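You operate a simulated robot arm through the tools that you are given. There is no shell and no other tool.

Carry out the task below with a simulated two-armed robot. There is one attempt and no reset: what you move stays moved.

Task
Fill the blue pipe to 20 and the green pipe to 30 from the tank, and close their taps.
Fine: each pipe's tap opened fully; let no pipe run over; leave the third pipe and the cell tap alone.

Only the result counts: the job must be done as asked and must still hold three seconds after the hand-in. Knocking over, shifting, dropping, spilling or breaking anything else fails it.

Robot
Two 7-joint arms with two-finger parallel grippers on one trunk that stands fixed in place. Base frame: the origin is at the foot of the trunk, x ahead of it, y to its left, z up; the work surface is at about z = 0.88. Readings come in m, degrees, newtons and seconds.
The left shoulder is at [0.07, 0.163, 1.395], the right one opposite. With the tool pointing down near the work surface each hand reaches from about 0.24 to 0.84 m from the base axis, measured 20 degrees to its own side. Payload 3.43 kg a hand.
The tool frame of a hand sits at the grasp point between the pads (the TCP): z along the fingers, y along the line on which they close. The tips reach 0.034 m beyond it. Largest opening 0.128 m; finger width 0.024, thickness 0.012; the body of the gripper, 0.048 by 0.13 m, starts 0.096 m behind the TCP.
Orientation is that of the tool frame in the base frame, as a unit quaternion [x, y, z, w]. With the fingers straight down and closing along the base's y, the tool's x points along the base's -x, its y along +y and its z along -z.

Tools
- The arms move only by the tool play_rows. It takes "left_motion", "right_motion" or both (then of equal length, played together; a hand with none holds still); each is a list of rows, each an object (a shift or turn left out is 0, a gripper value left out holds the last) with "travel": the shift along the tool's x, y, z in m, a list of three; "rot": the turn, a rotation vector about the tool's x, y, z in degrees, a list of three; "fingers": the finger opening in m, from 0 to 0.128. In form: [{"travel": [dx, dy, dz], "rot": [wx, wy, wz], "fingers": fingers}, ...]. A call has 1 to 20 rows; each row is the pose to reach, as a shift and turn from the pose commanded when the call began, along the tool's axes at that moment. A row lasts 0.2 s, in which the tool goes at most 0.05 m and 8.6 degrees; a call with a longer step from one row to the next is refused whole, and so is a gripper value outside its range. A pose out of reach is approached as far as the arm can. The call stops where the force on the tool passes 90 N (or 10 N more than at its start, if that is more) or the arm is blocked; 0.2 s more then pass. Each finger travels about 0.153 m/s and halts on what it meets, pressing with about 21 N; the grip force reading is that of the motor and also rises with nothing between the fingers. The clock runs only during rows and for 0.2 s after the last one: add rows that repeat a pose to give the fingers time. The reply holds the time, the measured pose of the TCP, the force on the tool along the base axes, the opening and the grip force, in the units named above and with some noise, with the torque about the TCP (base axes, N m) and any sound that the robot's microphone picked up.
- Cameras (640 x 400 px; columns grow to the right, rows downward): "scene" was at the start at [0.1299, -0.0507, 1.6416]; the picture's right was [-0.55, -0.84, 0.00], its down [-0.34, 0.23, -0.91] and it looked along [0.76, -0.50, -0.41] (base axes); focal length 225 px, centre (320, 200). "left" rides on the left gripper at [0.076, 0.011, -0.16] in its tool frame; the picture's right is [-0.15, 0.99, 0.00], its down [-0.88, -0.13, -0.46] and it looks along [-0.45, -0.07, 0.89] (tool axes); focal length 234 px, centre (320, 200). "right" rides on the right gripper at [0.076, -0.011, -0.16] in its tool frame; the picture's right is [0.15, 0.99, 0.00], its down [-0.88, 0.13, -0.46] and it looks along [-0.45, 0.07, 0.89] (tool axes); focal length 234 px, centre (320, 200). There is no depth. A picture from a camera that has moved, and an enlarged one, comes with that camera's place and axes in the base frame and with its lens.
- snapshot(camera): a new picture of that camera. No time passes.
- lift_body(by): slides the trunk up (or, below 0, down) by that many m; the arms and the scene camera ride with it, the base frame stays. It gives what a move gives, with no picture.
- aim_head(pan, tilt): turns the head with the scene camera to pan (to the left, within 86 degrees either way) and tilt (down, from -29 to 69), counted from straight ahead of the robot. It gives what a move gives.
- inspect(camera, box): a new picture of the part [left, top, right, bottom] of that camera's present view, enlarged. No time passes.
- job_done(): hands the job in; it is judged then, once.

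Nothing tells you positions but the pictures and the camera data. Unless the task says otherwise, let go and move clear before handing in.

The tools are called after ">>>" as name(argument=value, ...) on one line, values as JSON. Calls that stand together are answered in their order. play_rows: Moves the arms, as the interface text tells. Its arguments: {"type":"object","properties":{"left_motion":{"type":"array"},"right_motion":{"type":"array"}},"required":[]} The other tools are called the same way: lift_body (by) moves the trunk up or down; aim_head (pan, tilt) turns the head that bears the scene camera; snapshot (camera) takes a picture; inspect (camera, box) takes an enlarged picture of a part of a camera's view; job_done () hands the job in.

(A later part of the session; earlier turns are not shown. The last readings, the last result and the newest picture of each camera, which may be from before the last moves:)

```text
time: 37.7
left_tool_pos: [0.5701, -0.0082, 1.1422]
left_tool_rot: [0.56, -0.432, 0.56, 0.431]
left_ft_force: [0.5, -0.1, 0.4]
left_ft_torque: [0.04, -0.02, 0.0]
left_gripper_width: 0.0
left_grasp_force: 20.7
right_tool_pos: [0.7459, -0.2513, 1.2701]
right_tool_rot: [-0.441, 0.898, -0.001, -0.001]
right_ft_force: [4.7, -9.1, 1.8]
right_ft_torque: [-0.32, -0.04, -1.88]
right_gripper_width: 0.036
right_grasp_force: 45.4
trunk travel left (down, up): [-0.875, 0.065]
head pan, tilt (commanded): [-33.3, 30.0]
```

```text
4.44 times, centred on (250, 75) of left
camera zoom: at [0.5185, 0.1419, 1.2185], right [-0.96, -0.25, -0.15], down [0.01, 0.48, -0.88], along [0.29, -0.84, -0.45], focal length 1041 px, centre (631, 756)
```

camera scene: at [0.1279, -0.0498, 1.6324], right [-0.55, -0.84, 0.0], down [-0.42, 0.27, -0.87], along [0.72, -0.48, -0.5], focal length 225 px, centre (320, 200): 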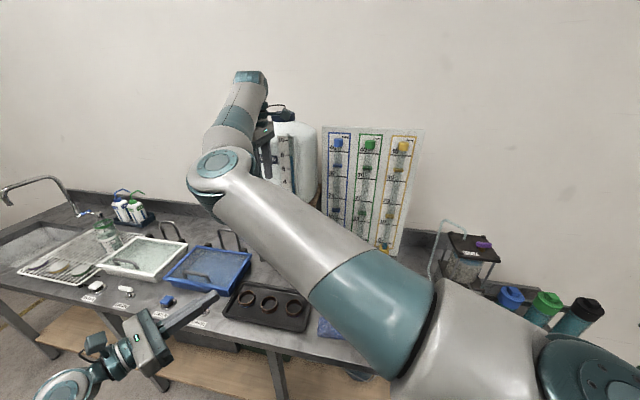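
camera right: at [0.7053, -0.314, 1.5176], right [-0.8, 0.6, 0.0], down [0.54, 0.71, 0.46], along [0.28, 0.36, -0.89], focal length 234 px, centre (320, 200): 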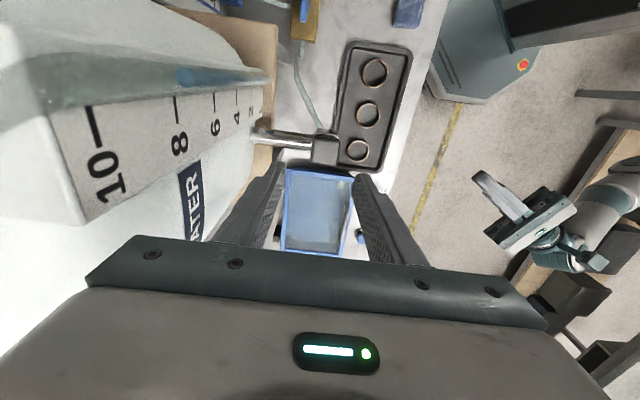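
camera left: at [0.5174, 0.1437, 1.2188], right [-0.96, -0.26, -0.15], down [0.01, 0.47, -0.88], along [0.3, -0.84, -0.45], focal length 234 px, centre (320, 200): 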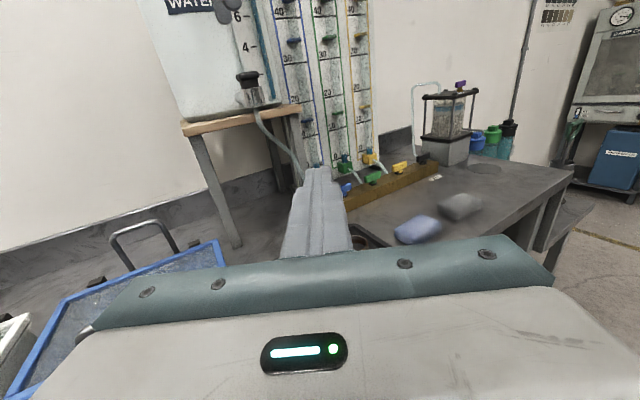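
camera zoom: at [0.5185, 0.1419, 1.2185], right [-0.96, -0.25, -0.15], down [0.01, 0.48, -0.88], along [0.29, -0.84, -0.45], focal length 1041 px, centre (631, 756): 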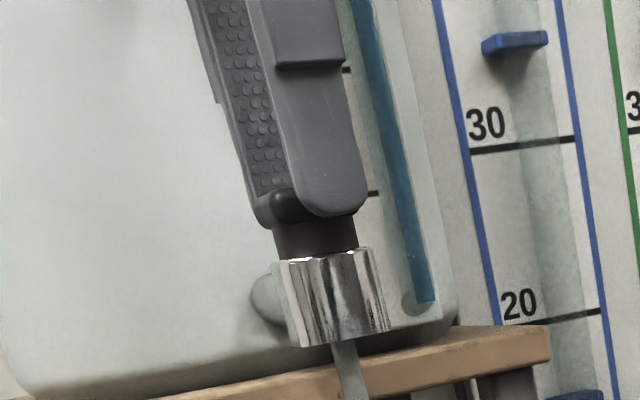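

Counter-clockwise is blocked (-1.9 N m and the cap did not follow). I'll test clockwise.

>>> play_rows(right_motion=[{"rot": [0, 0, 4]}, {"rot": [0, 0, 8]}, {"rot": [0, 0, 12]}, {"rot": [0, 0, 16]}])

>>> inspect(camera="right", box=[230, 80, 400, 240])

>>> inspect(camera="left", box=[200, 30, 300, 120])

```text
time: 38.7
left_tool_pos: [0.5721, -0.0074, 1.1421]
left_tool_rot: [0.562, -0.43, 0.561, 0.429]
left_ft_force: [-0.2, 0.0, -0.6]
left_ft_torque: [0.01, 0.0, 0.01]
left_gripper_width: 0.0
left_grasp_force: 21.3
right_tool_pos: [0.749, -0.2476, 1.2691]
right_tool_rot: [-0.315, 0.949, 0.0, 0.0]
right_ft_force: [14.9, -6.9, 2.2]
right_ft_torque: [-0.05, -0.7, 1.63]
right_gripper_width: 0.0365
right_grasp_force: 45.0
trunk travel left (down, up): [-0.875, 0.065]
head pan, tilt (commanded): [-33.3, 30.0]
```

```text
2.50 times, centred on (315, 160) of right
camera zoom: at [0.6949, -0.3018, 1.4293], right [-0.71, 0.71, 0.0], down [0.63, 0.63, 0.46], along [0.32, 0.32, -0.89], focal length 585 px, centre (332, 300)
```

zoom: 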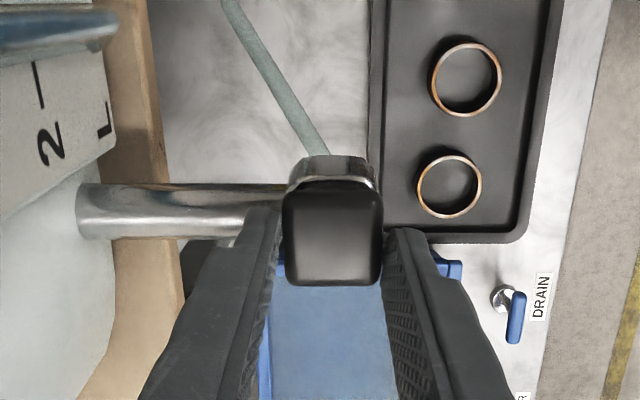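

```text
4.44 times, centred on (250, 75) of left
camera zoom: at [0.5204, 0.143, 1.2175], right [-0.96, -0.26, -0.15], down [0.01, 0.48, -0.88], along [0.29, -0.84, -0.45], focal length 1041 px, centre (631, 756)
```

zoom: 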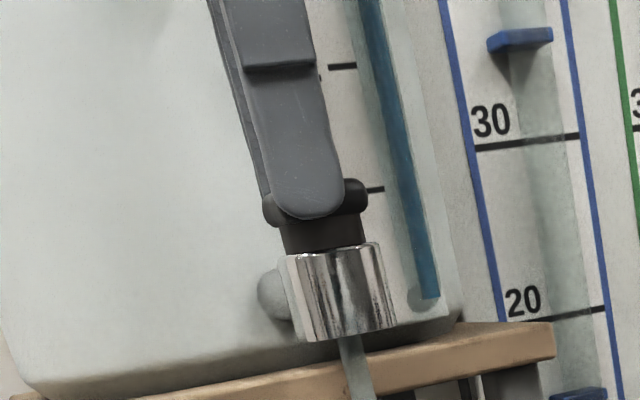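

Clockwise is blocked too, so the cap does not twist. Before forcing anything, I'll straighten the grip, release it, and read the labels on the other small taps along the bench front.

>>> play_rows(right_motion=[{"rot": [0, 0, -4]}, {"rot": [0, 0, -8]}, {"rot": [0, 0, -8], "fingers": 0.06}, {"rot": [0, 0, -8], "fingers": 0.06}, {"travel": [0, 0, -0.03], "rot": [0, 0, -8]}, {"travel": [0, 0, -0.06], "rot": [0, 0, -8]}])

>>> inspect(camera="scene", box=[60, 250, 260, 360])

>>> snapshot(camera="right")

>>> inspect(camera="right", box=[300, 60, 460, 240])

```text
time: 40.1
left_tool_pos: [0.5698, -0.0067, 1.1442]
left_tool_rot: [0.56, -0.431, 0.562, 0.429]
left_ft_force: [0.4, -1.0, -0.1]
left_ft_torque: [0.03, 0.01, 0.06]
left_gripper_width: 0.0
left_grasp_force: 21.0
right_tool_pos: [0.7441, -0.2472, 1.3331]
right_tool_rot: [-0.379, 0.925, 0.0, 0.001]
right_ft_force: [0.0, -0.9, 0.1]
right_ft_torque: [0.02, -0.03, 0.01]
right_gripper_width: 0.06
right_grasp_force: 0.0
trunk travel left (down, up): [-0.875, 0.065]
head pan, tilt (commanded): [-33.3, 30.0]
```

```text
3.20 times, centred on (160, 305) of scene
camera zoom: at [0.1269, -0.0491, 1.6325], right [-0.55, -0.84, 0.0], down [-0.42, 0.27, -0.87], along [0.72, -0.48, -0.5], focal length 719 px, centre (832, -136)
```

zoom: 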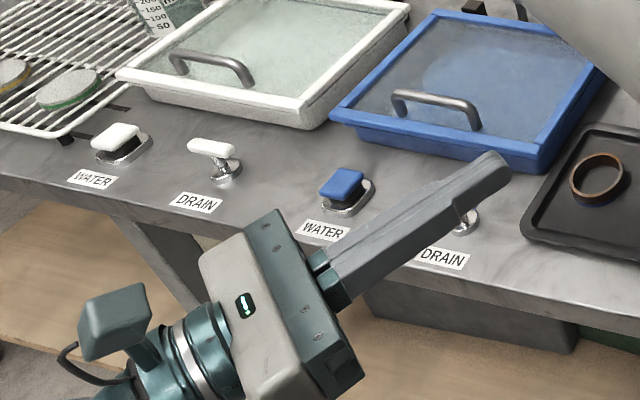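

```text
taken
camera right: at [0.698, -0.3068, 1.4926], right [-0.8, 0.6, 0.0], down [0.54, 0.71, 0.46], along [0.28, 0.36, -0.89], focal length 234 px, centre (320, 200)
```

right: 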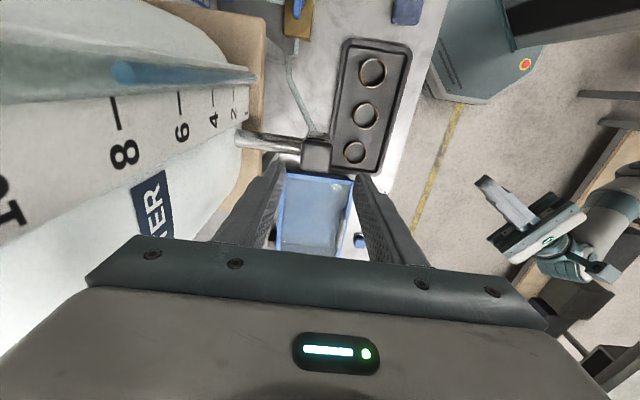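

```text
2.22 times, centred on (380, 150) of right
camera zoom: at [0.698, -0.3068, 1.4926], right [-0.8, 0.6, 0.0], down [0.54, 0.71, 0.46], along [0.28, 0.36, -0.89], focal length 520 px, centre (187, 311)
```

zoom: 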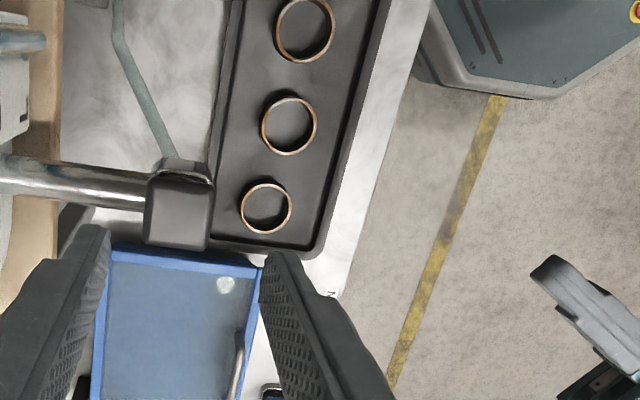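

The bench's "WATER" controls have the same square caps, which are push-buttons. The tank's black cap is probably a press tap as well. With all the pipe taps shut, I'll press it gently from above with closed fingers.

>>> play_rows(right_motion=[{"travel": [0, 0, 0], "fingers": 0.0}, {"travel": [-0.001, -0.003, 0.01], "fingers": 0.0}, {"travel": [-0.001, -0.003, 0.03]}, {"travel": [-0.001, -0.003, 0.045]}])

>>> inspect(camera="left", box=[200, 30, 300, 120])

>>> inspect(camera="right", box=[230, 80, 400, 240])

```text
time: 41.1
left_tool_pos: [0.5694, -0.0062, 1.143]
left_tool_rot: [0.56, -0.432, 0.561, 0.43]
left_ft_force: [-0.3, -0.1, 0.3]
left_ft_torque: [0.0, 0.0, 0.0]
left_gripper_width: 0.0001
left_grasp_force: 21.2
right_tool_pos: [0.7484, -0.2498, 1.286]
right_tool_rot: [-0.379, 0.925, -0.001, 0.0]
right_ft_force: [-0.1, -0.6, -0.5]
right_ft_torque: [0.0, 0.01, -0.01]
right_gripper_width: 0.0
right_grasp_force: 21.7
trunk travel left (down, up): [-0.875, 0.065]
head pan, tilt (commanded): [-33.3, 30.0]
```

```text
4.44 times, centred on (250, 75) of left
camera zoom: at [0.518, 0.1439, 1.2185], right [-0.96, -0.26, -0.15], down [0.01, 0.47, -0.88], along [0.3, -0.84, -0.45], focal length 1041 px, centre (631, 756)
```

zoom: 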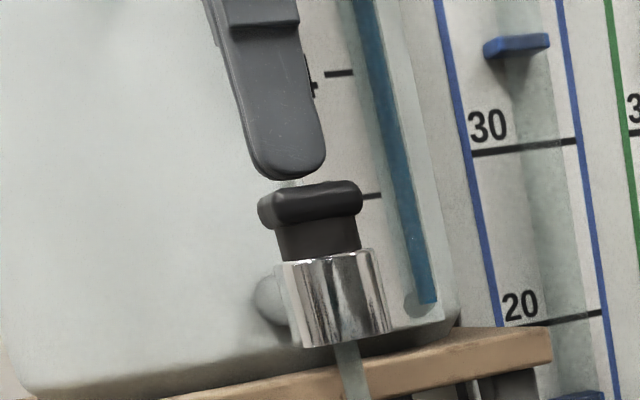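

```text
2.50 times, centred on (315, 160) of right
camera zoom: at [0.7024, -0.3098, 1.4462], right [-0.8, 0.6, 0.0], down [0.54, 0.71, 0.45], along [0.28, 0.36, -0.89], focal length 585 px, centre (332, 300)
```

zoom: 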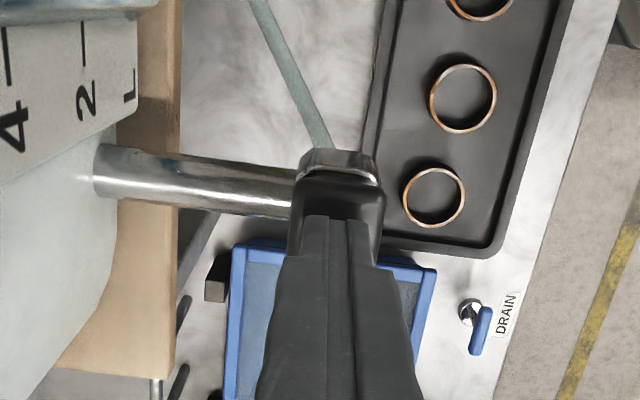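

>>> play_rows(right_motion=[{"travel": [0, 0, 0.004]}, {"travel": [0, 0, 0.007]}, {"travel": [0, 0, 0.009]}])

>>> inspect(camera="left", box=[200, 30, 300, 120])

```text
time: 41.9
left_tool_pos: [0.5694, -0.0073, 1.1434]
left_tool_rot: [0.56, -0.431, 0.562, 0.43]
left_ft_force: [0.1, 0.5, 0.2]
left_ft_torque: [0.01, 0.02, -0.03]
left_gripper_width: 0.0003
left_grasp_force: 20.7
right_tool_pos: [0.748, -0.2491, 1.2779]
right_tool_rot: [-0.378, 0.926, -0.001, -0.001]
right_ft_force: [0.1, -0.2, 4.4]
right_ft_torque: [-0.04, 0.0, 0.02]
right_gripper_width: 0.0001
right_grasp_force: 21.0
trunk travel left (down, up): [-0.875, 0.065]
head pan, tilt (commanded): [-33.3, 30.0]
heard: click
```

```text
4.44 times, centred on (250, 75) of left
camera zoom: at [0.5175, 0.1439, 1.2188], right [-0.96, -0.26, -0.15], down [0.01, 0.47, -0.88], along [0.3, -0.84, -0.45], focal length 1041 px, centre (631, 756)
```

zoom: 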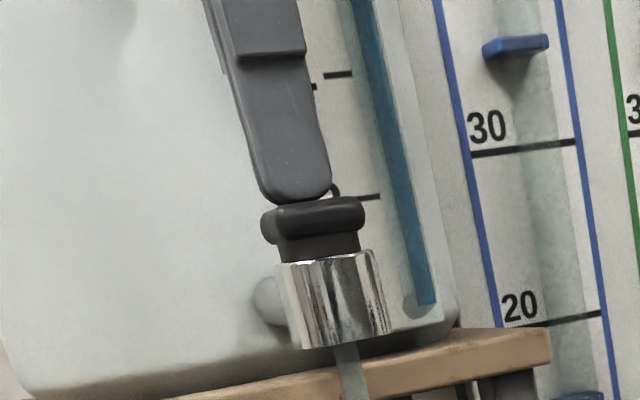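

I heard a click, and the cap went down with only 4 N, so it is a press tap. I'll lift off and see whether it stays down or springs back.

>>> play_rows(right_motion=[{"travel": [0, 0, -0.01]}, {"travel": [0, 0, -0.04]}])

>>> inspect(camera="left", box=[200, 30, 300, 120])

>>> inspect(camera="left", box=[280, 60, 400, 200])

```text
time: 42.5
left_tool_pos: [0.5687, -0.0066, 1.1436]
left_tool_rot: [0.56, -0.432, 0.562, 0.43]
left_ft_force: [-0.4, -0.1, 1.2]
left_ft_torque: [0.01, 0.02, 0.0]
left_gripper_width: 0.0
left_grasp_force: 20.9
right_tool_pos: [0.7468, -0.2484, 1.3176]
right_tool_rot: [-0.379, 0.925, -0.001, 0.001]
right_ft_force: [-0.5, -0.7, 0.0]
right_ft_torque: [-0.01, -0.04, 0.03]
right_gripper_width: 0.0
right_grasp_force: 21.3
trunk travel left (down, up): [-0.875, 0.065]
head pan, tilt (commanded): [-33.3, 30.0]
```

```text
4.44 times, centred on (250, 75) of left
camera zoom: at [0.5168, 0.1442, 1.2189], right [-0.96, -0.26, -0.15], down [0.01, 0.47, -0.88], along [0.3, -0.84, -0.45], focal length 1041 px, centre (631, 756)
```

zoom: 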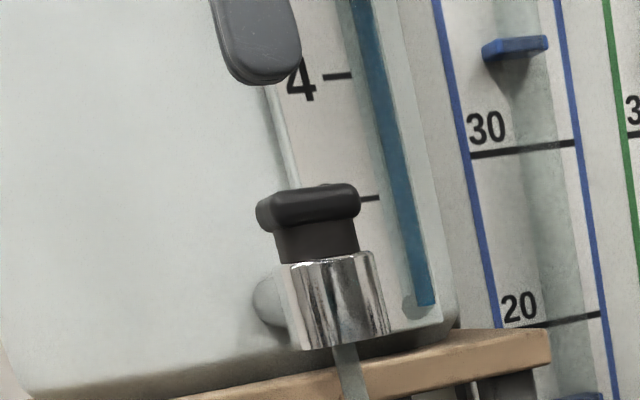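

```text
2.86 times, centred on (340, 130) of left
camera zoom: at [0.5168, 0.1442, 1.2189], right [-0.96, -0.26, -0.15], down [0.01, 0.47, -0.88], along [0.3, -0.84, -0.45], focal length 669 px, centre (263, 400)
```

zoom: 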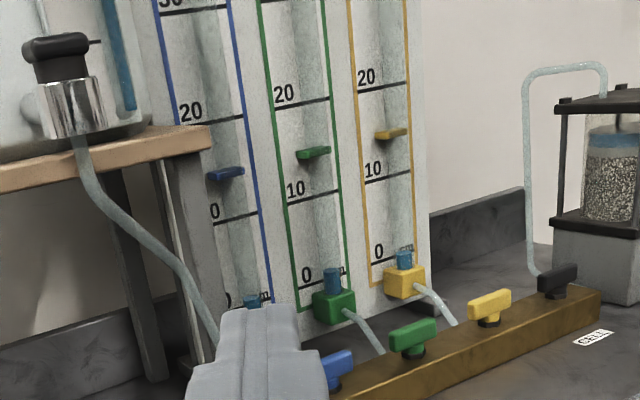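

The cap sprang back after the click, so it may be a toggle. I'll go back to the blue tap with the right hand, reopen the left fingers for a clear view, and find out whether water flows now.

>>> play_rows(right_motion=[{"travel": [0.03, 0, -0.03], "fingers": 0.036}, {"travel": [0.07, 0, -0.04], "fingers": 0.036}, {"travel": [0.11, 0, -0.04]}, {"travel": [0.15, 0, -0.04]}, {"travel": [0.19, -0.01, -0.02]}, {"travel": [0.2, -0.045, 0.01]}, {"travel": [0.2, -0.066, 0.05]}, {"travel": [0.2, -0.066, 0.09]}, {"travel": [0.2, -0.066, 0.13]}, {"travel": [0.2, -0.066, 0.17]}, {"travel": [0.2, -0.066, 0.21]}, {"travel": [0.2, -0.066, 0.24]}], left_motion=[{"fingers": 0.128}, {"fingers": 0.128}, {}, {}, {}, {}, {}, {}, {}, {}, {}, {}])

>>> inspect(camera="right", box=[240, 60, 400, 260])

>>> snapshot(camera="left")

```text
time: 45.1
left_tool_pos: [0.5695, -0.0069, 1.1436]
left_tool_rot: [0.561, -0.431, 0.561, 0.431]
left_ft_force: [-0.4, -0.1, -0.1]
left_ft_torque: [-0.01, 0.0, 0.02]
left_gripper_width: 0.1281
left_grasp_force: 0.0
right_tool_pos: [0.6529, -0.4372, 1.0763]
right_tool_rot: [-0.379, 0.925, -0.001, 0.0]
right_ft_force: [0.7, 0.0, 0.4]
right_ft_torque: [0.08, -0.01, 0.0]
right_gripper_width: 0.0362
right_grasp_force: 0.0
right hand out of reach, approached as far as the arm can: row 2, 3
trunk travel left (down, up): [-0.875, 0.065]
head pan, tilt (commanded): [-33.3, 30.0]
```

```text
2.00 times, centred on (320, 160) of right
camera zoom: at [0.6064, -0.4974, 1.2359], right [-0.8, 0.6, 0.0], down [0.54, 0.71, 0.46], along [0.28, 0.36, -0.89], focal length 468 px, centre (320, 280)
```

zoom: 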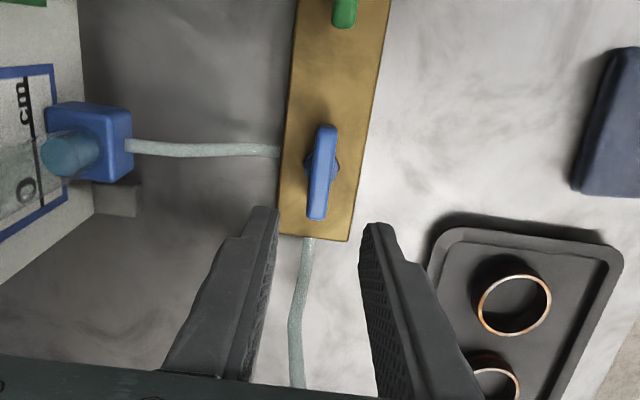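

```text
taken
camera left: at [0.5183, 0.1436, 1.2184], right [-0.96, -0.26, -0.15], down [0.01, 0.47, -0.88], along [0.3, -0.84, -0.45], focal length 234 px, centre (320, 200)
```

left: 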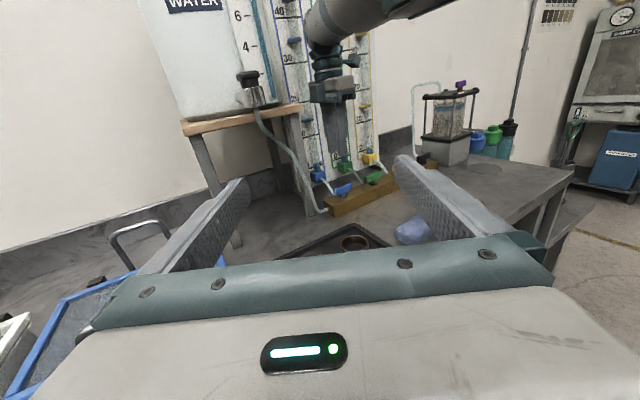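

>>> play_rows(right_motion=[{"travel": [0, 0, 0.03]}, {"travel": [0, 0, 0.06]}, {"travel": [0, 0, 0.09]}, {"travel": [0, 0, 0.108]}, {"travel": [0, 0, 0.108], "fingers": 0.0}, {"travel": [0, 0, 0.108], "fingers": 0.0}])

>>> inspect(camera="left", box=[270, 60, 390, 200])

>>> inspect(camera="right", box=[240, 60, 400, 260])

```text
time: 46.5
left_tool_pos: [0.5697, -0.0068, 1.1428]
left_tool_rot: [0.56, -0.432, 0.561, 0.43]
left_ft_force: [1.4, 0.5, -0.3]
left_ft_torque: [-0.03, -0.02, 0.0]
left_gripper_width: 0.1281
left_grasp_force: 0.0
right_tool_pos: [0.6523, -0.4361, 0.9687]
right_tool_rot: [-0.379, 0.925, 0.0, 0.0]
right_ft_force: [-1.2, 0.0, -2.1]
right_ft_torque: [-0.03, 0.3, 0.44]
right_gripper_width: 0.0127
right_grasp_force: 44.5
trunk travel left (down, up): [-0.875, 0.065]
head pan, tilt (commanded): [-33.3, 30.0]
```

```text
2.86 times, centred on (330, 130) of left
camera zoom: at [0.5178, 0.1438, 1.2185], right [-0.96, -0.26, -0.15], down [0.01, 0.47, -0.88], along [0.3, -0.84, -0.45], focal length 669 px, centre (291, 400)
```

zoom: 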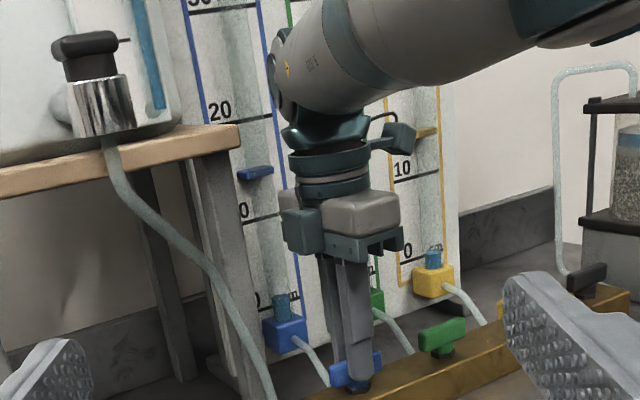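

```text
2.00 times, centred on (320, 160) of right
camera zoom: at [0.6059, -0.4974, 1.1285], right [-0.8, 0.6, 0.0], down [0.54, 0.71, 0.45], along [0.27, 0.36, -0.89], focal length 468 px, centre (320, 280)
```

zoom: 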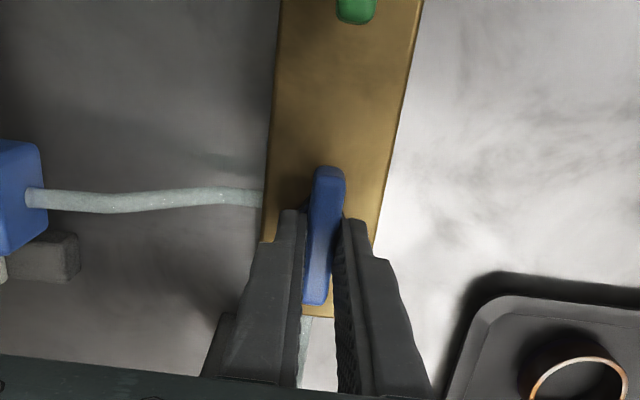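

Blue is gripped again. I'll open it about 30° and check for flow.

>>> play_rows(right_motion=[{"rot": [0, 0, -8], "fingers": 0.0}, {"rot": [0, 0, -16], "fingers": 0.0}, {"rot": [0, 0, -24], "fingers": 0.0}, {"rot": [0, 0, -30], "fingers": 0.0}])

>>> inspect(camera="left", box=[270, 60, 390, 200])

```text
time: 47.5
left_tool_pos: [0.5702, -0.0071, 1.1437]
left_tool_rot: [0.561, -0.431, 0.561, 0.43]
left_ft_force: [0.3, 0.1, -0.6]
left_ft_torque: [0.01, -0.02, -0.01]
left_gripper_width: 0.1277
left_grasp_force: 0.1
right_tool_pos: [0.6522, -0.4365, 0.969]
right_tool_rot: [-0.607, 0.795, 0.001, -0.001]
right_ft_force: [-7.5, 5.2, -7.6]
right_ft_torque: [-0.09, 0.11, -0.04]
right_gripper_width: 0.0125
right_grasp_force: 45.0
trunk travel left (down, up): [-0.875, 0.065]
head pan, tilt (commanded): [-33.3, 30.0]
```

```text
2.86 times, centred on (330, 130) of left
camera zoom: at [0.5177, 0.1441, 1.2185], right [-0.96, -0.26, -0.15], down [0.01, 0.47, -0.88], along [0.3, -0.84, -0.45], focal length 669 px, centre (291, 400)
```

zoom: 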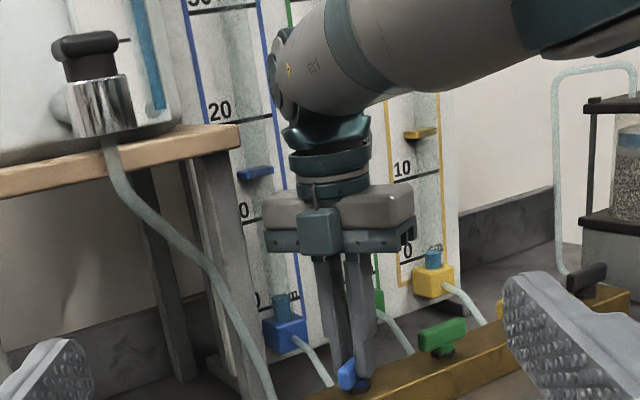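

>>> play_rows(right_motion=[{"rot": [0, 0, -8], "fingers": 0.0}, {"rot": [0, 0, -16], "fingers": 0.0}, {"rot": [0, 0, -24], "fingers": 0.0}, {"rot": [0, 0, -32], "fingers": 0.0}])

>>> inspect(camera="left", box=[270, 60, 390, 200])

```text
time: 48.5
left_tool_pos: [0.5691, -0.0079, 1.1444]
left_tool_rot: [0.561, -0.43, 0.562, 0.429]
left_ft_force: [-0.2, 1.1, 0.1]
left_ft_torque: [0.01, 0.02, 0.0]
left_gripper_width: 0.1279
left_grasp_force: 0.1
right_tool_pos: [0.65, -0.4365, 0.9689]
right_tool_rot: [0.802, -0.598, 0.0, 0.0]
right_ft_force: [-18.0, 8.3, -17.8]
right_ft_torque: [-0.67, -0.05, -0.03]
right_gripper_width: 0.0128
right_grasp_force: 45.0
trunk travel left (down, up): [-0.875, 0.065]
head pan, tilt (commanded): [-33.3, 30.0]
```

```text
2.86 times, centred on (330, 130) of left
camera zoom: at [0.5171, 0.1438, 1.2187], right [-0.96, -0.26, -0.15], down [0.01, 0.47, -0.88], along [0.3, -0.84, -0.45], focal length 669 px, centre (291, 400)
```

zoom: 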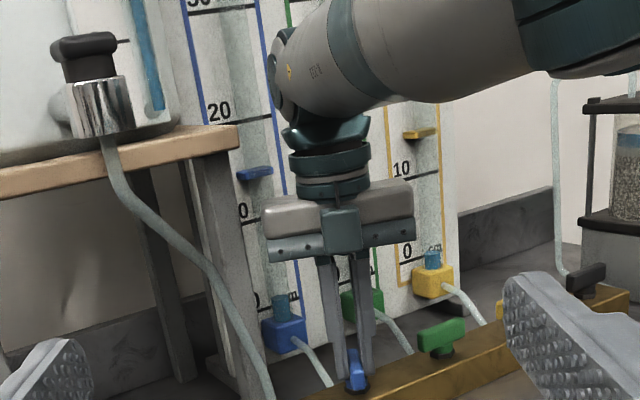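

>>> play_rows(right_motion=[{"travel": [-0.0012, 0.0012, 0.0015], "rot": [0, 0, -8], "fingers": 0.0}, {"travel": [-0.0012, 0.0012, 0.0015], "rot": [0, 0, -16], "fingers": 0.0}, {"travel": [-0.0012, 0.0012, 0.0015], "rot": [0, 0, -24], "fingers": 0.0}, {"travel": [-0.0012, 0.0012, 0.0015], "rot": [0, 0, -30], "fingers": 0.0}, {"travel": [-0.0012, 0.0012, 0.0015], "rot": [0, 0, -30], "fingers": 0.0}, {"travel": [-0.0012, 0.0012, 0.0015], "rot": [0, 0, -30], "fingers": 0.0}, {"travel": [-0.0012, 0.0012, 0.0015], "rot": [0, 0, -30], "fingers": 0.0}])

>>> inspect(camera="left", box=[270, 60, 390, 200])

```text
time: 50.1
left_tool_pos: [0.5686, -0.0072, 1.1449]
left_tool_rot: [0.56, -0.432, 0.562, 0.43]
left_ft_force: [0.2, 0.1, 0.8]
left_ft_torque: [0.0, -0.01, 0.01]
left_gripper_width: 0.1281
left_grasp_force: 0.1
right_tool_pos: [0.6494, -0.4371, 0.9679]
right_tool_rot: [0.929, -0.371, 0.001, 0.0]
right_ft_force: [-13.1, 1.1, -5.7]
right_ft_torque: [-0.14, 0.04, -1.15]
right_gripper_width: 0.0128
right_grasp_force: 45.4
trunk travel left (down, up): [-0.875, 0.065]
head pan, tilt (commanded): [-33.3, 30.0]
```

```text
2.86 times, centred on (330, 130) of left
camera zoom: at [0.5167, 0.1435, 1.2192], right [-0.96, -0.26, -0.15], down [0.01, 0.47, -0.88], along [0.3, -0.84, -0.45], focal length 669 px, centre (291, 400)
```

zoom: 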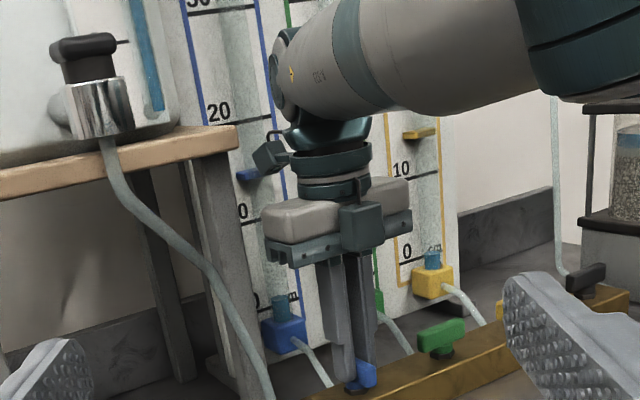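

With blue fully open at its stop there is still no flow, so the tank tap only flows while it is pressed. That helps: I can leave blue open, press the tank cap until blue reads 20, and let go. I'll release blue in its fully open position and lift clear.

>>> play_rows(right_motion=[{"fingers": 0.036}, {"fingers": 0.036}, {"travel": [0, 0, -0.03]}, {"travel": [0, 0, -0.07]}, {"travel": [0, 0, -0.11]}, {"travel": [0, 0, -0.15]}])

>>> inspect(camera="right", box=[200, 0, 440, 240])

>>> inspect(camera="left", box=[290, 100, 410, 230])

```text
time: 51.5
left_tool_pos: [0.5694, -0.0071, 1.1451]
left_tool_rot: [0.56, -0.431, 0.562, 0.43]
left_ft_force: [-1.0, -0.3, -0.5]
left_ft_torque: [0.01, 0.0, -0.01]
left_gripper_width: 0.1278
left_grasp_force: 0.1
right_tool_pos: [0.6487, -0.4335, 1.1181]
right_tool_rot: [0.929, -0.37, 0.0, 0.0]
right_ft_force: [-0.6, -0.1, 0.3]
right_ft_torque: [0.03, -0.01, 0.01]
right_gripper_width: 0.0357
right_grasp_force: 0.1
trunk travel left (down, up): [-0.875, 0.065]
head pan, tilt (commanded): [-33.3, 30.0]
```

```text
1.67 times, centred on (320, 120) of right
camera zoom: at [0.7123, -0.4781, 1.2788], right [-0.57, -0.82, 0.0], down [-0.73, 0.51, 0.45], along [-0.37, 0.26, -0.89], focal length 390 px, centre (320, 333)
```

zoom: 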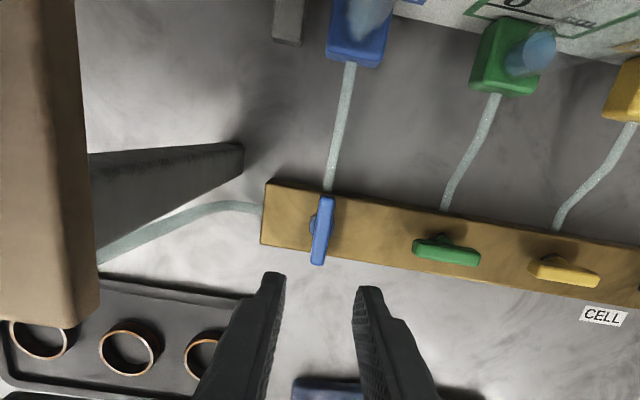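

```text
3.08 times, centred on (350, 165) of left
camera zoom: at [0.5172, 0.1444, 1.2187], right [-0.96, -0.26, -0.15], down [0.01, 0.47, -0.88], along [0.3, -0.84, -0.45], focal length 720 px, centre (228, 308)
```

zoom: 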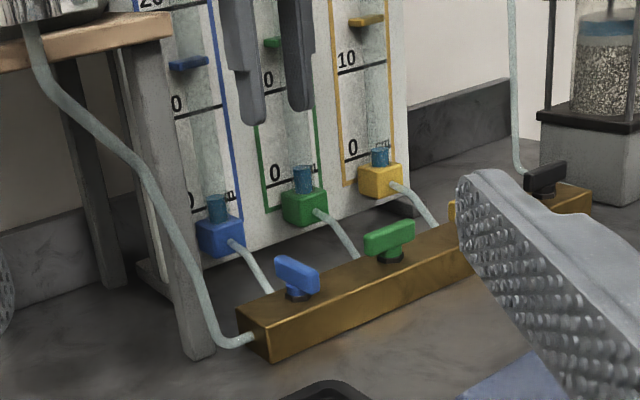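

Blue is now fully open, with its handle across the block, and the level is still at zero. I'll bring the right hand back above the tank cap with fingers closed.

>>> play_rows(right_motion=[{"travel": [-0.02, 0, -0.04], "rot": [0, 0, 8], "fingers": 0.0}, {"travel": [-0.04, 0, -0.08], "rot": [0, 0, 16], "fingers": 0.0}, {"travel": [-0.055, 0, -0.12], "rot": [0, 0, 24]}, {"travel": [-0.07, 0, -0.16], "rot": [0, 0, 32]}, {"travel": [-0.075, -0.015, -0.2], "rot": [0, 0, 40]}, {"travel": [-0.075, -0.05, -0.225], "rot": [0, 0, 48]}, {"travel": [-0.075, -0.09, -0.235], "rot": [0, 0, 56]}, {"travel": [-0.07, -0.13, -0.235], "rot": [0, 0, 64]}, {"travel": [-0.065, -0.165, -0.235], "rot": [0, 0, 72]}, {"travel": [-0.0553, -0.195, -0.23], "rot": [0, 0, 80]}, {"travel": [-0.0553, -0.2016, -0.215], "rot": [0, 0, 87]}, {"travel": [-0.0553, -0.2016, -0.212], "rot": [0, 0, 92]}])

>>> inspect(camera="right", box=[230, 80, 400, 240])

>>> inspect(camera="left", box=[210, 0, 400, 190])

```text
time: 54.1
left_tool_pos: [0.5706, -0.0068, 1.1429]
left_tool_rot: [0.561, -0.431, 0.561, 0.43]
left_ft_force: [-0.4, 0.2, 0.2]
left_ft_torque: [-0.01, -0.05, 0.01]
left_gripper_width: 0.1279
left_grasp_force: 0.0
right_tool_pos: [0.7489, -0.2513, 1.3295]
right_tool_rot: [-0.378, 0.926, 0.0, -0.001]
right_ft_force: [-0.1, -1.4, 0.5]
right_ft_torque: [0.0, 0.01, -0.02]
right_gripper_width: 0.0
right_grasp_force: 21.2
right hand out of reach, approached as far as the arm can: row 6, 7, 8, 9
trunk travel left (down, up): [-0.875, 0.065]
head pan, tilt (commanded): [-33.3, 30.0]
```

```text
2.50 times, centred on (315, 160) of right
camera zoom: at [0.7031, -0.3119, 1.4901], right [-0.8, 0.6, 0.0], down [0.54, 0.71, 0.45], along [0.28, 0.36, -0.89], focal length 585 px, centre (332, 300)
```

zoom: 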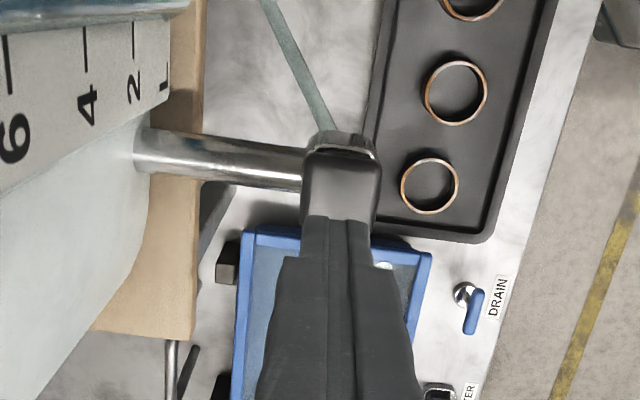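

```text
2.11 times, centred on (305, 95) of left
camera zoom: at [0.5179, 0.1438, 1.2185], right [-0.96, -0.26, -0.15], down [0.01, 0.47, -0.88], along [0.3, -0.84, -0.45], focal length 493 px, centre (352, 421)
```

zoom: 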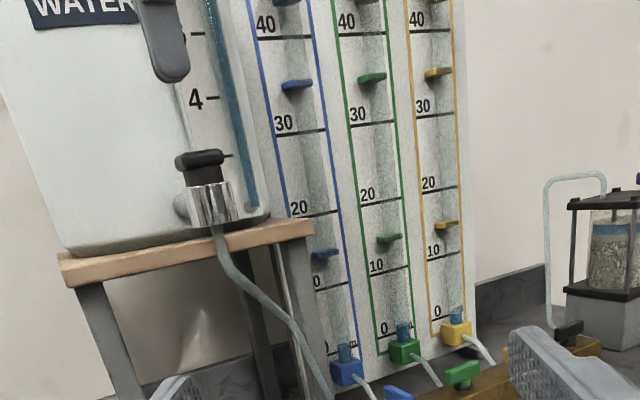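

The left camera now sees all three pipes clearly while the right hand is over the tank cap. I'll give one short press and measure how fast blue rises.

>>> play_rows(right_motion=[{"travel": [0.0, 0.002, 0.03]}, {"travel": [0.0, 0.002, 0.042]}, {"travel": [0.0, 0.002, 0.052]}, {"travel": [0.0, 0.002, 0.052]}, {"travel": [0.0, 0.002, 0.035]}])

>>> inspect(camera="left", box=[210, 0, 400, 190])

>>> inspect(camera="left", box=[280, 80, 360, 190])

```text
time: 55.3
left_tool_pos: [0.5699, -0.0069, 1.1439]
left_tool_rot: [0.561, -0.431, 0.562, 0.43]
left_ft_force: [-0.7, -0.3, -0.5]
left_ft_torque: [-0.05, 0.01, -0.02]
left_gripper_width: 0.1281
left_grasp_force: 0.1
right_tool_pos: [0.7462, -0.2507, 1.2932]
right_tool_rot: [-0.378, 0.926, -0.001, -0.001]
right_ft_force: [-0.2, 0.0, -0.3]
right_ft_torque: [-0.01, -0.03, -0.02]
right_gripper_width: 0.0
right_grasp_force: 21.3
trunk travel left (down, up): [-0.875, 0.065]
head pan, tilt (commanded): [-33.3, 30.0]
```

```text
2.11 times, centred on (305, 95) of left
camera zoom: at [0.5173, 0.1441, 1.2187], right [-0.96, -0.26, -0.15], down [0.01, 0.47, -0.88], along [0.3, -0.84, -0.45], focal length 493 px, centre (352, 421)
```

zoom: 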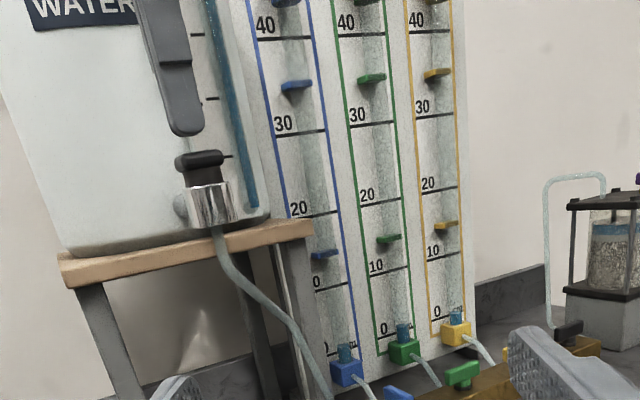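

```text
3.64 times, centred on (320, 135) of left
camera zoom: at [0.5173, 0.1441, 1.2187], right [-0.96, -0.26, -0.15], down [0.01, 0.47, -0.88], along [0.3, -0.84, -0.45], focal length 852 px, centre (320, 436)
```

zoom: 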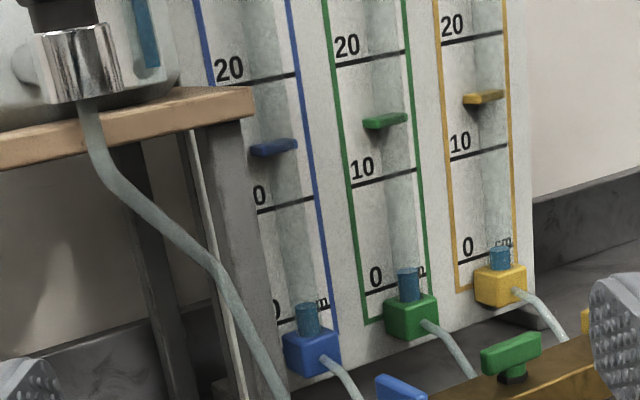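

No click this time, so the press was probably not deep enough. I'll press a little deeper and hold while watching.

>>> play_rows(right_motion=[{"travel": [0.0, 0.0, 0.01]}, {"travel": [0.0, 0.0, 0.0165]}, {"travel": [0.0, 0.0, 0.0185]}])

>>> inspect(camera="left", box=[280, 80, 360, 190])

>>> inspect(camera="left", box=[200, 30, 300, 120])

```text
time: 56.1
left_tool_pos: [0.5694, -0.0077, 1.1447]
left_tool_rot: [0.561, -0.431, 0.561, 0.43]
left_ft_force: [-0.6, -0.3, -0.3]
left_ft_torque: [0.04, 0.03, 0.0]
left_gripper_width: 0.128
left_grasp_force: 0.0
right_tool_pos: [0.7482, -0.2505, 1.2773]
right_tool_rot: [-0.378, 0.926, -0.001, -0.001]
right_ft_force: [2.2, -0.8, 4.4]
right_ft_torque: [-0.01, -0.07, 0.06]
right_gripper_width: 0.0002
right_grasp_force: 20.9
trunk travel left (down, up): [-0.875, 0.065]
head pan, tilt (commanded): [-33.3, 30.0]
heard: click
```

```text
3.64 times, centred on (320, 135) of left
camera zoom: at [0.5176, 0.1439, 1.2187], right [-0.96, -0.26, -0.15], down [0.01, 0.47, -0.88], along [0.3, -0.84, -0.45], focal length 852 px, centre (320, 436)
```

zoom: 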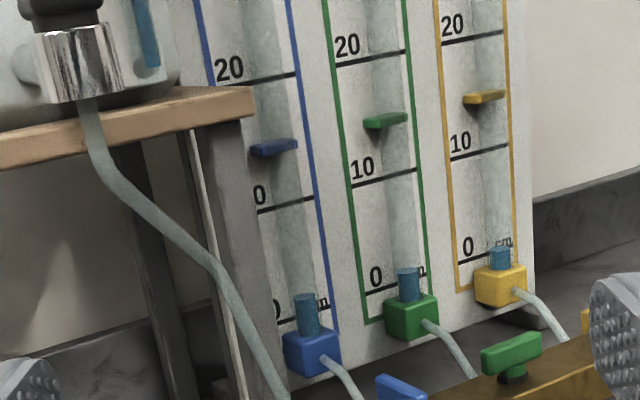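

```text
4.44 times, centred on (250, 75) of left
camera zoom: at [0.5176, 0.1439, 1.2187], right [-0.96, -0.26, -0.15], down [0.01, 0.47, -0.88], along [0.3, -0.84, -0.45], focal length 1041 px, centre (631, 756)
```

zoom: 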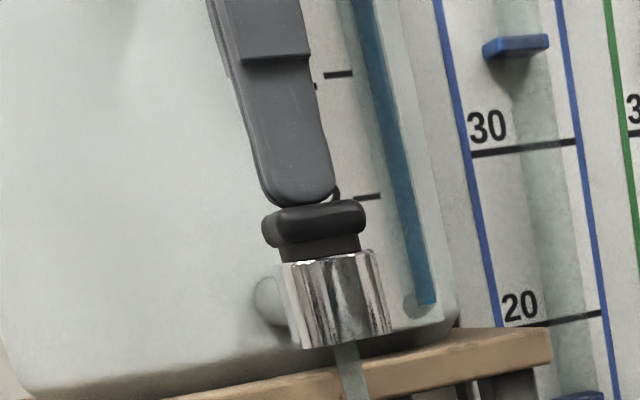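

A click and blue has started rising by about 0.8 cm, so flow runs while the cap is held down. I'll hold for one short step to measure the rate.

>>> play_rows(right_motion=[{"travel": [0.0, 0.0, 0.0]}])

>>> inspect(camera="left", box=[280, 80, 360, 190])

```text
time: 56.5
left_tool_pos: [0.5687, -0.0057, 1.1446]
left_tool_rot: [0.561, -0.431, 0.562, 0.429]
left_ft_force: [-0.2, 0.6, -0.2]
left_ft_torque: [-0.01, -0.03, 0.0]
left_gripper_width: 0.1281
left_grasp_force: 0.1
right_tool_pos: [0.7474, -0.2512, 1.2763]
right_tool_rot: [-0.378, 0.926, -0.001, 0.0]
right_ft_force: [2.1, -1.1, 5.2]
right_ft_torque: [-0.02, -0.07, -0.03]
right_gripper_width: 0.0001
right_grasp_force: 21.2
trunk travel left (down, up): [-0.875, 0.065]
head pan, tilt (commanded): [-33.3, 30.0]
```

```text
3.64 times, centred on (320, 135) of left
camera zoom: at [0.5176, 0.144, 1.2187], right [-0.96, -0.26, -0.15], down [0.01, 0.47, -0.88], along [0.3, -0.84, -0.45], focal length 852 px, centre (320, 436)
```

zoom: 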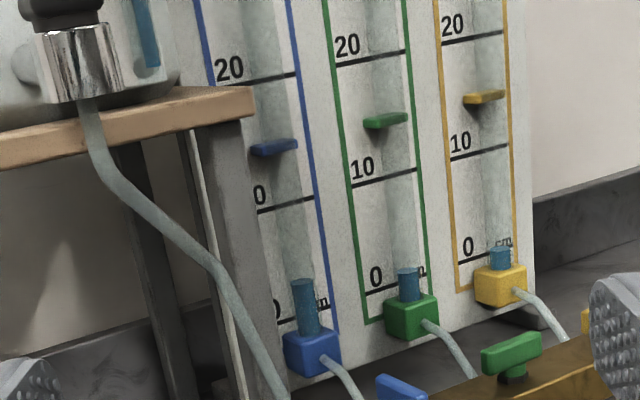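

Blue rises about 3 cm/s. I'll hold for about one more second and measure again.

>>> play_rows(right_motion=[{"travel": [0.0, 0.0, 0.0]}, {"travel": [0.0, 0.0, 0.0]}, {"travel": [0.0, 0.0, 0.0]}, {"travel": [0.0, 0.0, 0.0]}])

>>> inspect(camera="left", box=[280, 80, 360, 190])

```text
time: 57.5
left_tool_pos: [0.5694, -0.0072, 1.1444]
left_tool_rot: [0.561, -0.431, 0.562, 0.43]
left_ft_force: [-0.2, 0.6, -0.7]
left_ft_torque: [-0.02, 0.0, -0.01]
left_gripper_width: 0.1279
left_grasp_force: 0.1
right_tool_pos: [0.7473, -0.2512, 1.2768]
right_tool_rot: [-0.379, 0.925, -0.001, 0.001]
right_ft_force: [1.4, -1.9, 4.3]
right_ft_torque: [-0.04, -0.05, 0.02]
right_gripper_width: 0.0
right_grasp_force: 20.9
trunk travel left (down, up): [-0.875, 0.065]
head pan, tilt (commanded): [-33.3, 30.0]
```

```text
3.64 times, centred on (320, 135) of left
camera zoom: at [0.5176, 0.1439, 1.2187], right [-0.96, -0.26, -0.15], down [0.01, 0.47, -0.88], along [0.3, -0.84, -0.45], focal length 852 px, centre (320, 436)
```

zoom: 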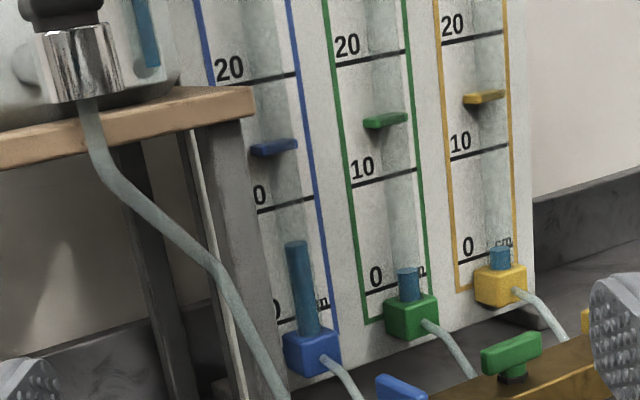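

About 3.4 cm/s; blue is near 7. I'll hold about 2 s more, which should bring it to roughly 14.

>>> play_rows(right_motion=[{"travel": [0.0, 0.0, 0.0]}, {"travel": [0.0, 0.0, 0.0]}, {"travel": [0.0, 0.0, 0.0]}, {"travel": [0.0, 0.0, 0.0]}, {"travel": [0.0, 0.0, 0.0]}, {"travel": [0.0, 0.0, 0.0]}, {"travel": [0.0, 0.0, 0.0]}, {"travel": [0.0, 0.0, 0.0]}])

>>> inspect(camera="left", box=[280, 60, 360, 170])

```text
time: 59.3
left_tool_pos: [0.5702, -0.0066, 1.1446]
left_tool_rot: [0.561, -0.431, 0.562, 0.429]
left_ft_force: [0.1, -0.4, 0.0]
left_ft_torque: [0.01, 0.01, 0.01]
left_gripper_width: 0.1281
left_grasp_force: 0.0
right_tool_pos: [0.7473, -0.2497, 1.2773]
right_tool_rot: [-0.379, 0.925, 0.0, 0.0]
right_ft_force: [1.2, -0.4, 3.7]
right_ft_torque: [-0.03, -0.03, 0.0]
right_gripper_width: 0.0
right_grasp_force: 20.8
trunk travel left (down, up): [-0.875, 0.065]
head pan, tilt (commanded): [-33.3, 30.0]
```

```text
3.64 times, centred on (320, 115) of left
camera zoom: at [0.5175, 0.144, 1.2187], right [-0.96, -0.26, -0.15], down [0.01, 0.47, -0.88], along [0.3, -0.84, -0.45], focal length 852 px, centre (320, 509)
```

zoom: 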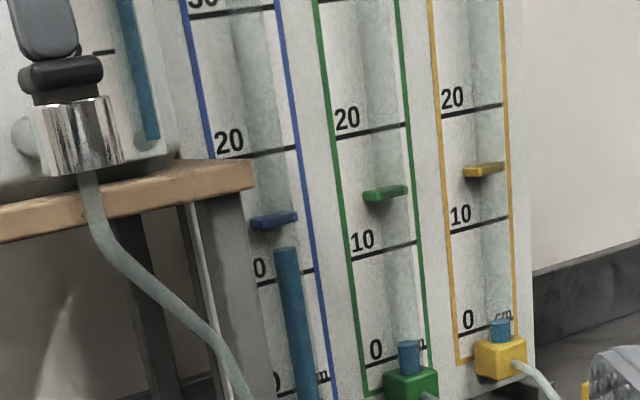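

Blue is near 12.7, at about 3 cm/s. I'll hold about 1.6 s more to approach 17–18.

>>> play_rows(right_motion=[{"travel": [0.0, 0.0, 0.0]}, {"travel": [0.0, 0.0, 0.0]}, {"travel": [0.0, 0.0, 0.0]}, {"travel": [0.0, 0.0, 0.0]}, {"travel": [0.0, 0.0, 0.0]}, {"travel": [0.0, 0.0, 0.0]}])

>>> inspect(camera="left", box=[280, 50, 340, 130])

```text
time: 60.7
left_tool_pos: [0.5693, -0.0064, 1.1439]
left_tool_rot: [0.56, -0.431, 0.561, 0.43]
left_ft_force: [-0.6, 0.7, 0.0]
left_ft_torque: [-0.01, 0.01, 0.0]
left_gripper_width: 0.1278
left_grasp_force: 0.1
right_tool_pos: [0.7476, -0.2511, 1.2775]
right_tool_rot: [-0.378, 0.926, 0.0, 0.0]
right_ft_force: [1.5, -1.2, 4.2]
right_ft_torque: [0.01, -0.04, 0.01]
right_gripper_width: 0.0
right_grasp_force: 20.9
trunk travel left (down, up): [-0.875, 0.065]
head pan, tilt (commanded): [-33.3, 30.0]
```

```text
5.00 times, centred on (310, 90) of left
camera zoom: at [0.5175, 0.144, 1.2187], right [-0.96, -0.26, -0.15], down [0.01, 0.47, -0.88], along [0.3, -0.84, -0.45], focal length 1171 px, centre (370, 750)
```

zoom: 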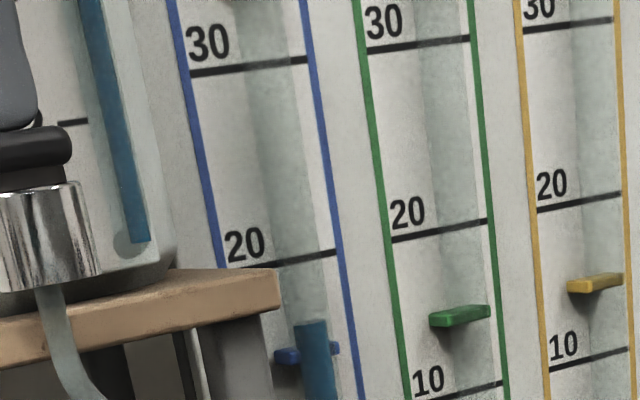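

Blue is about 16.6, at about 2.8 cm/s. One short hold of 0.6 s, then I'll measure closely before releasing.

>>> play_rows(right_motion=[{"travel": [0.0, 0.0, 0.0]}, {"travel": [0.0, 0.0, 0.0]}])

>>> inspect(camera="left", box=[280, 50, 340, 130])

>>> inspect(camera="left", box=[295, 85, 325, 120])

```text
time: 61.3
left_tool_pos: [0.57, -0.0057, 1.1444]
left_tool_rot: [0.56, -0.431, 0.562, 0.43]
left_ft_force: [0.4, 0.5, 0.1]
left_ft_torque: [0.0, 0.0, 0.01]
left_gripper_width: 0.1282
left_grasp_force: 0.0
right_tool_pos: [0.7461, -0.2498, 1.2765]
right_tool_rot: [-0.379, 0.926, 0.0, 0.0]
right_ft_force: [0.9, -0.5, 4.0]
right_ft_torque: [-0.02, -0.02, -0.03]
right_gripper_width: 0.0
right_grasp_force: 20.9
trunk travel left (down, up): [-0.875, 0.065]
head pan, tilt (commanded): [-33.3, 30.0]
```

```text
5.00 times, centred on (310, 90) of left
camera zoom: at [0.5175, 0.144, 1.2187], right [-0.96, -0.26, -0.15], down [0.01, 0.47, -0.88], along [0.3, -0.84, -0.45], focal length 1171 px, centre (370, 750)
```

zoom: 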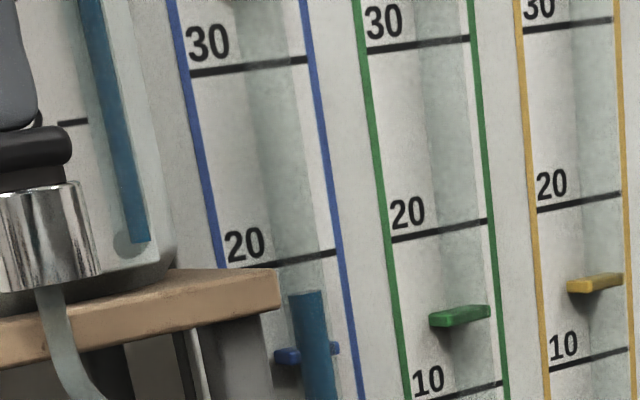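

```text
11.43 times, centred on (310, 102) of left
camera zoom: at [0.5175, 0.144, 1.2187], right [-0.96, -0.26, -0.15], down [0.01, 0.47, -0.88], along [0.3, -0.84, -0.45], focal length 2676 px, centre (434, 1314)
```

zoom: 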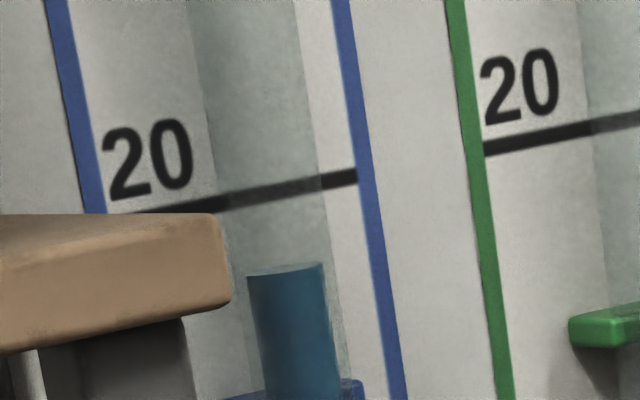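

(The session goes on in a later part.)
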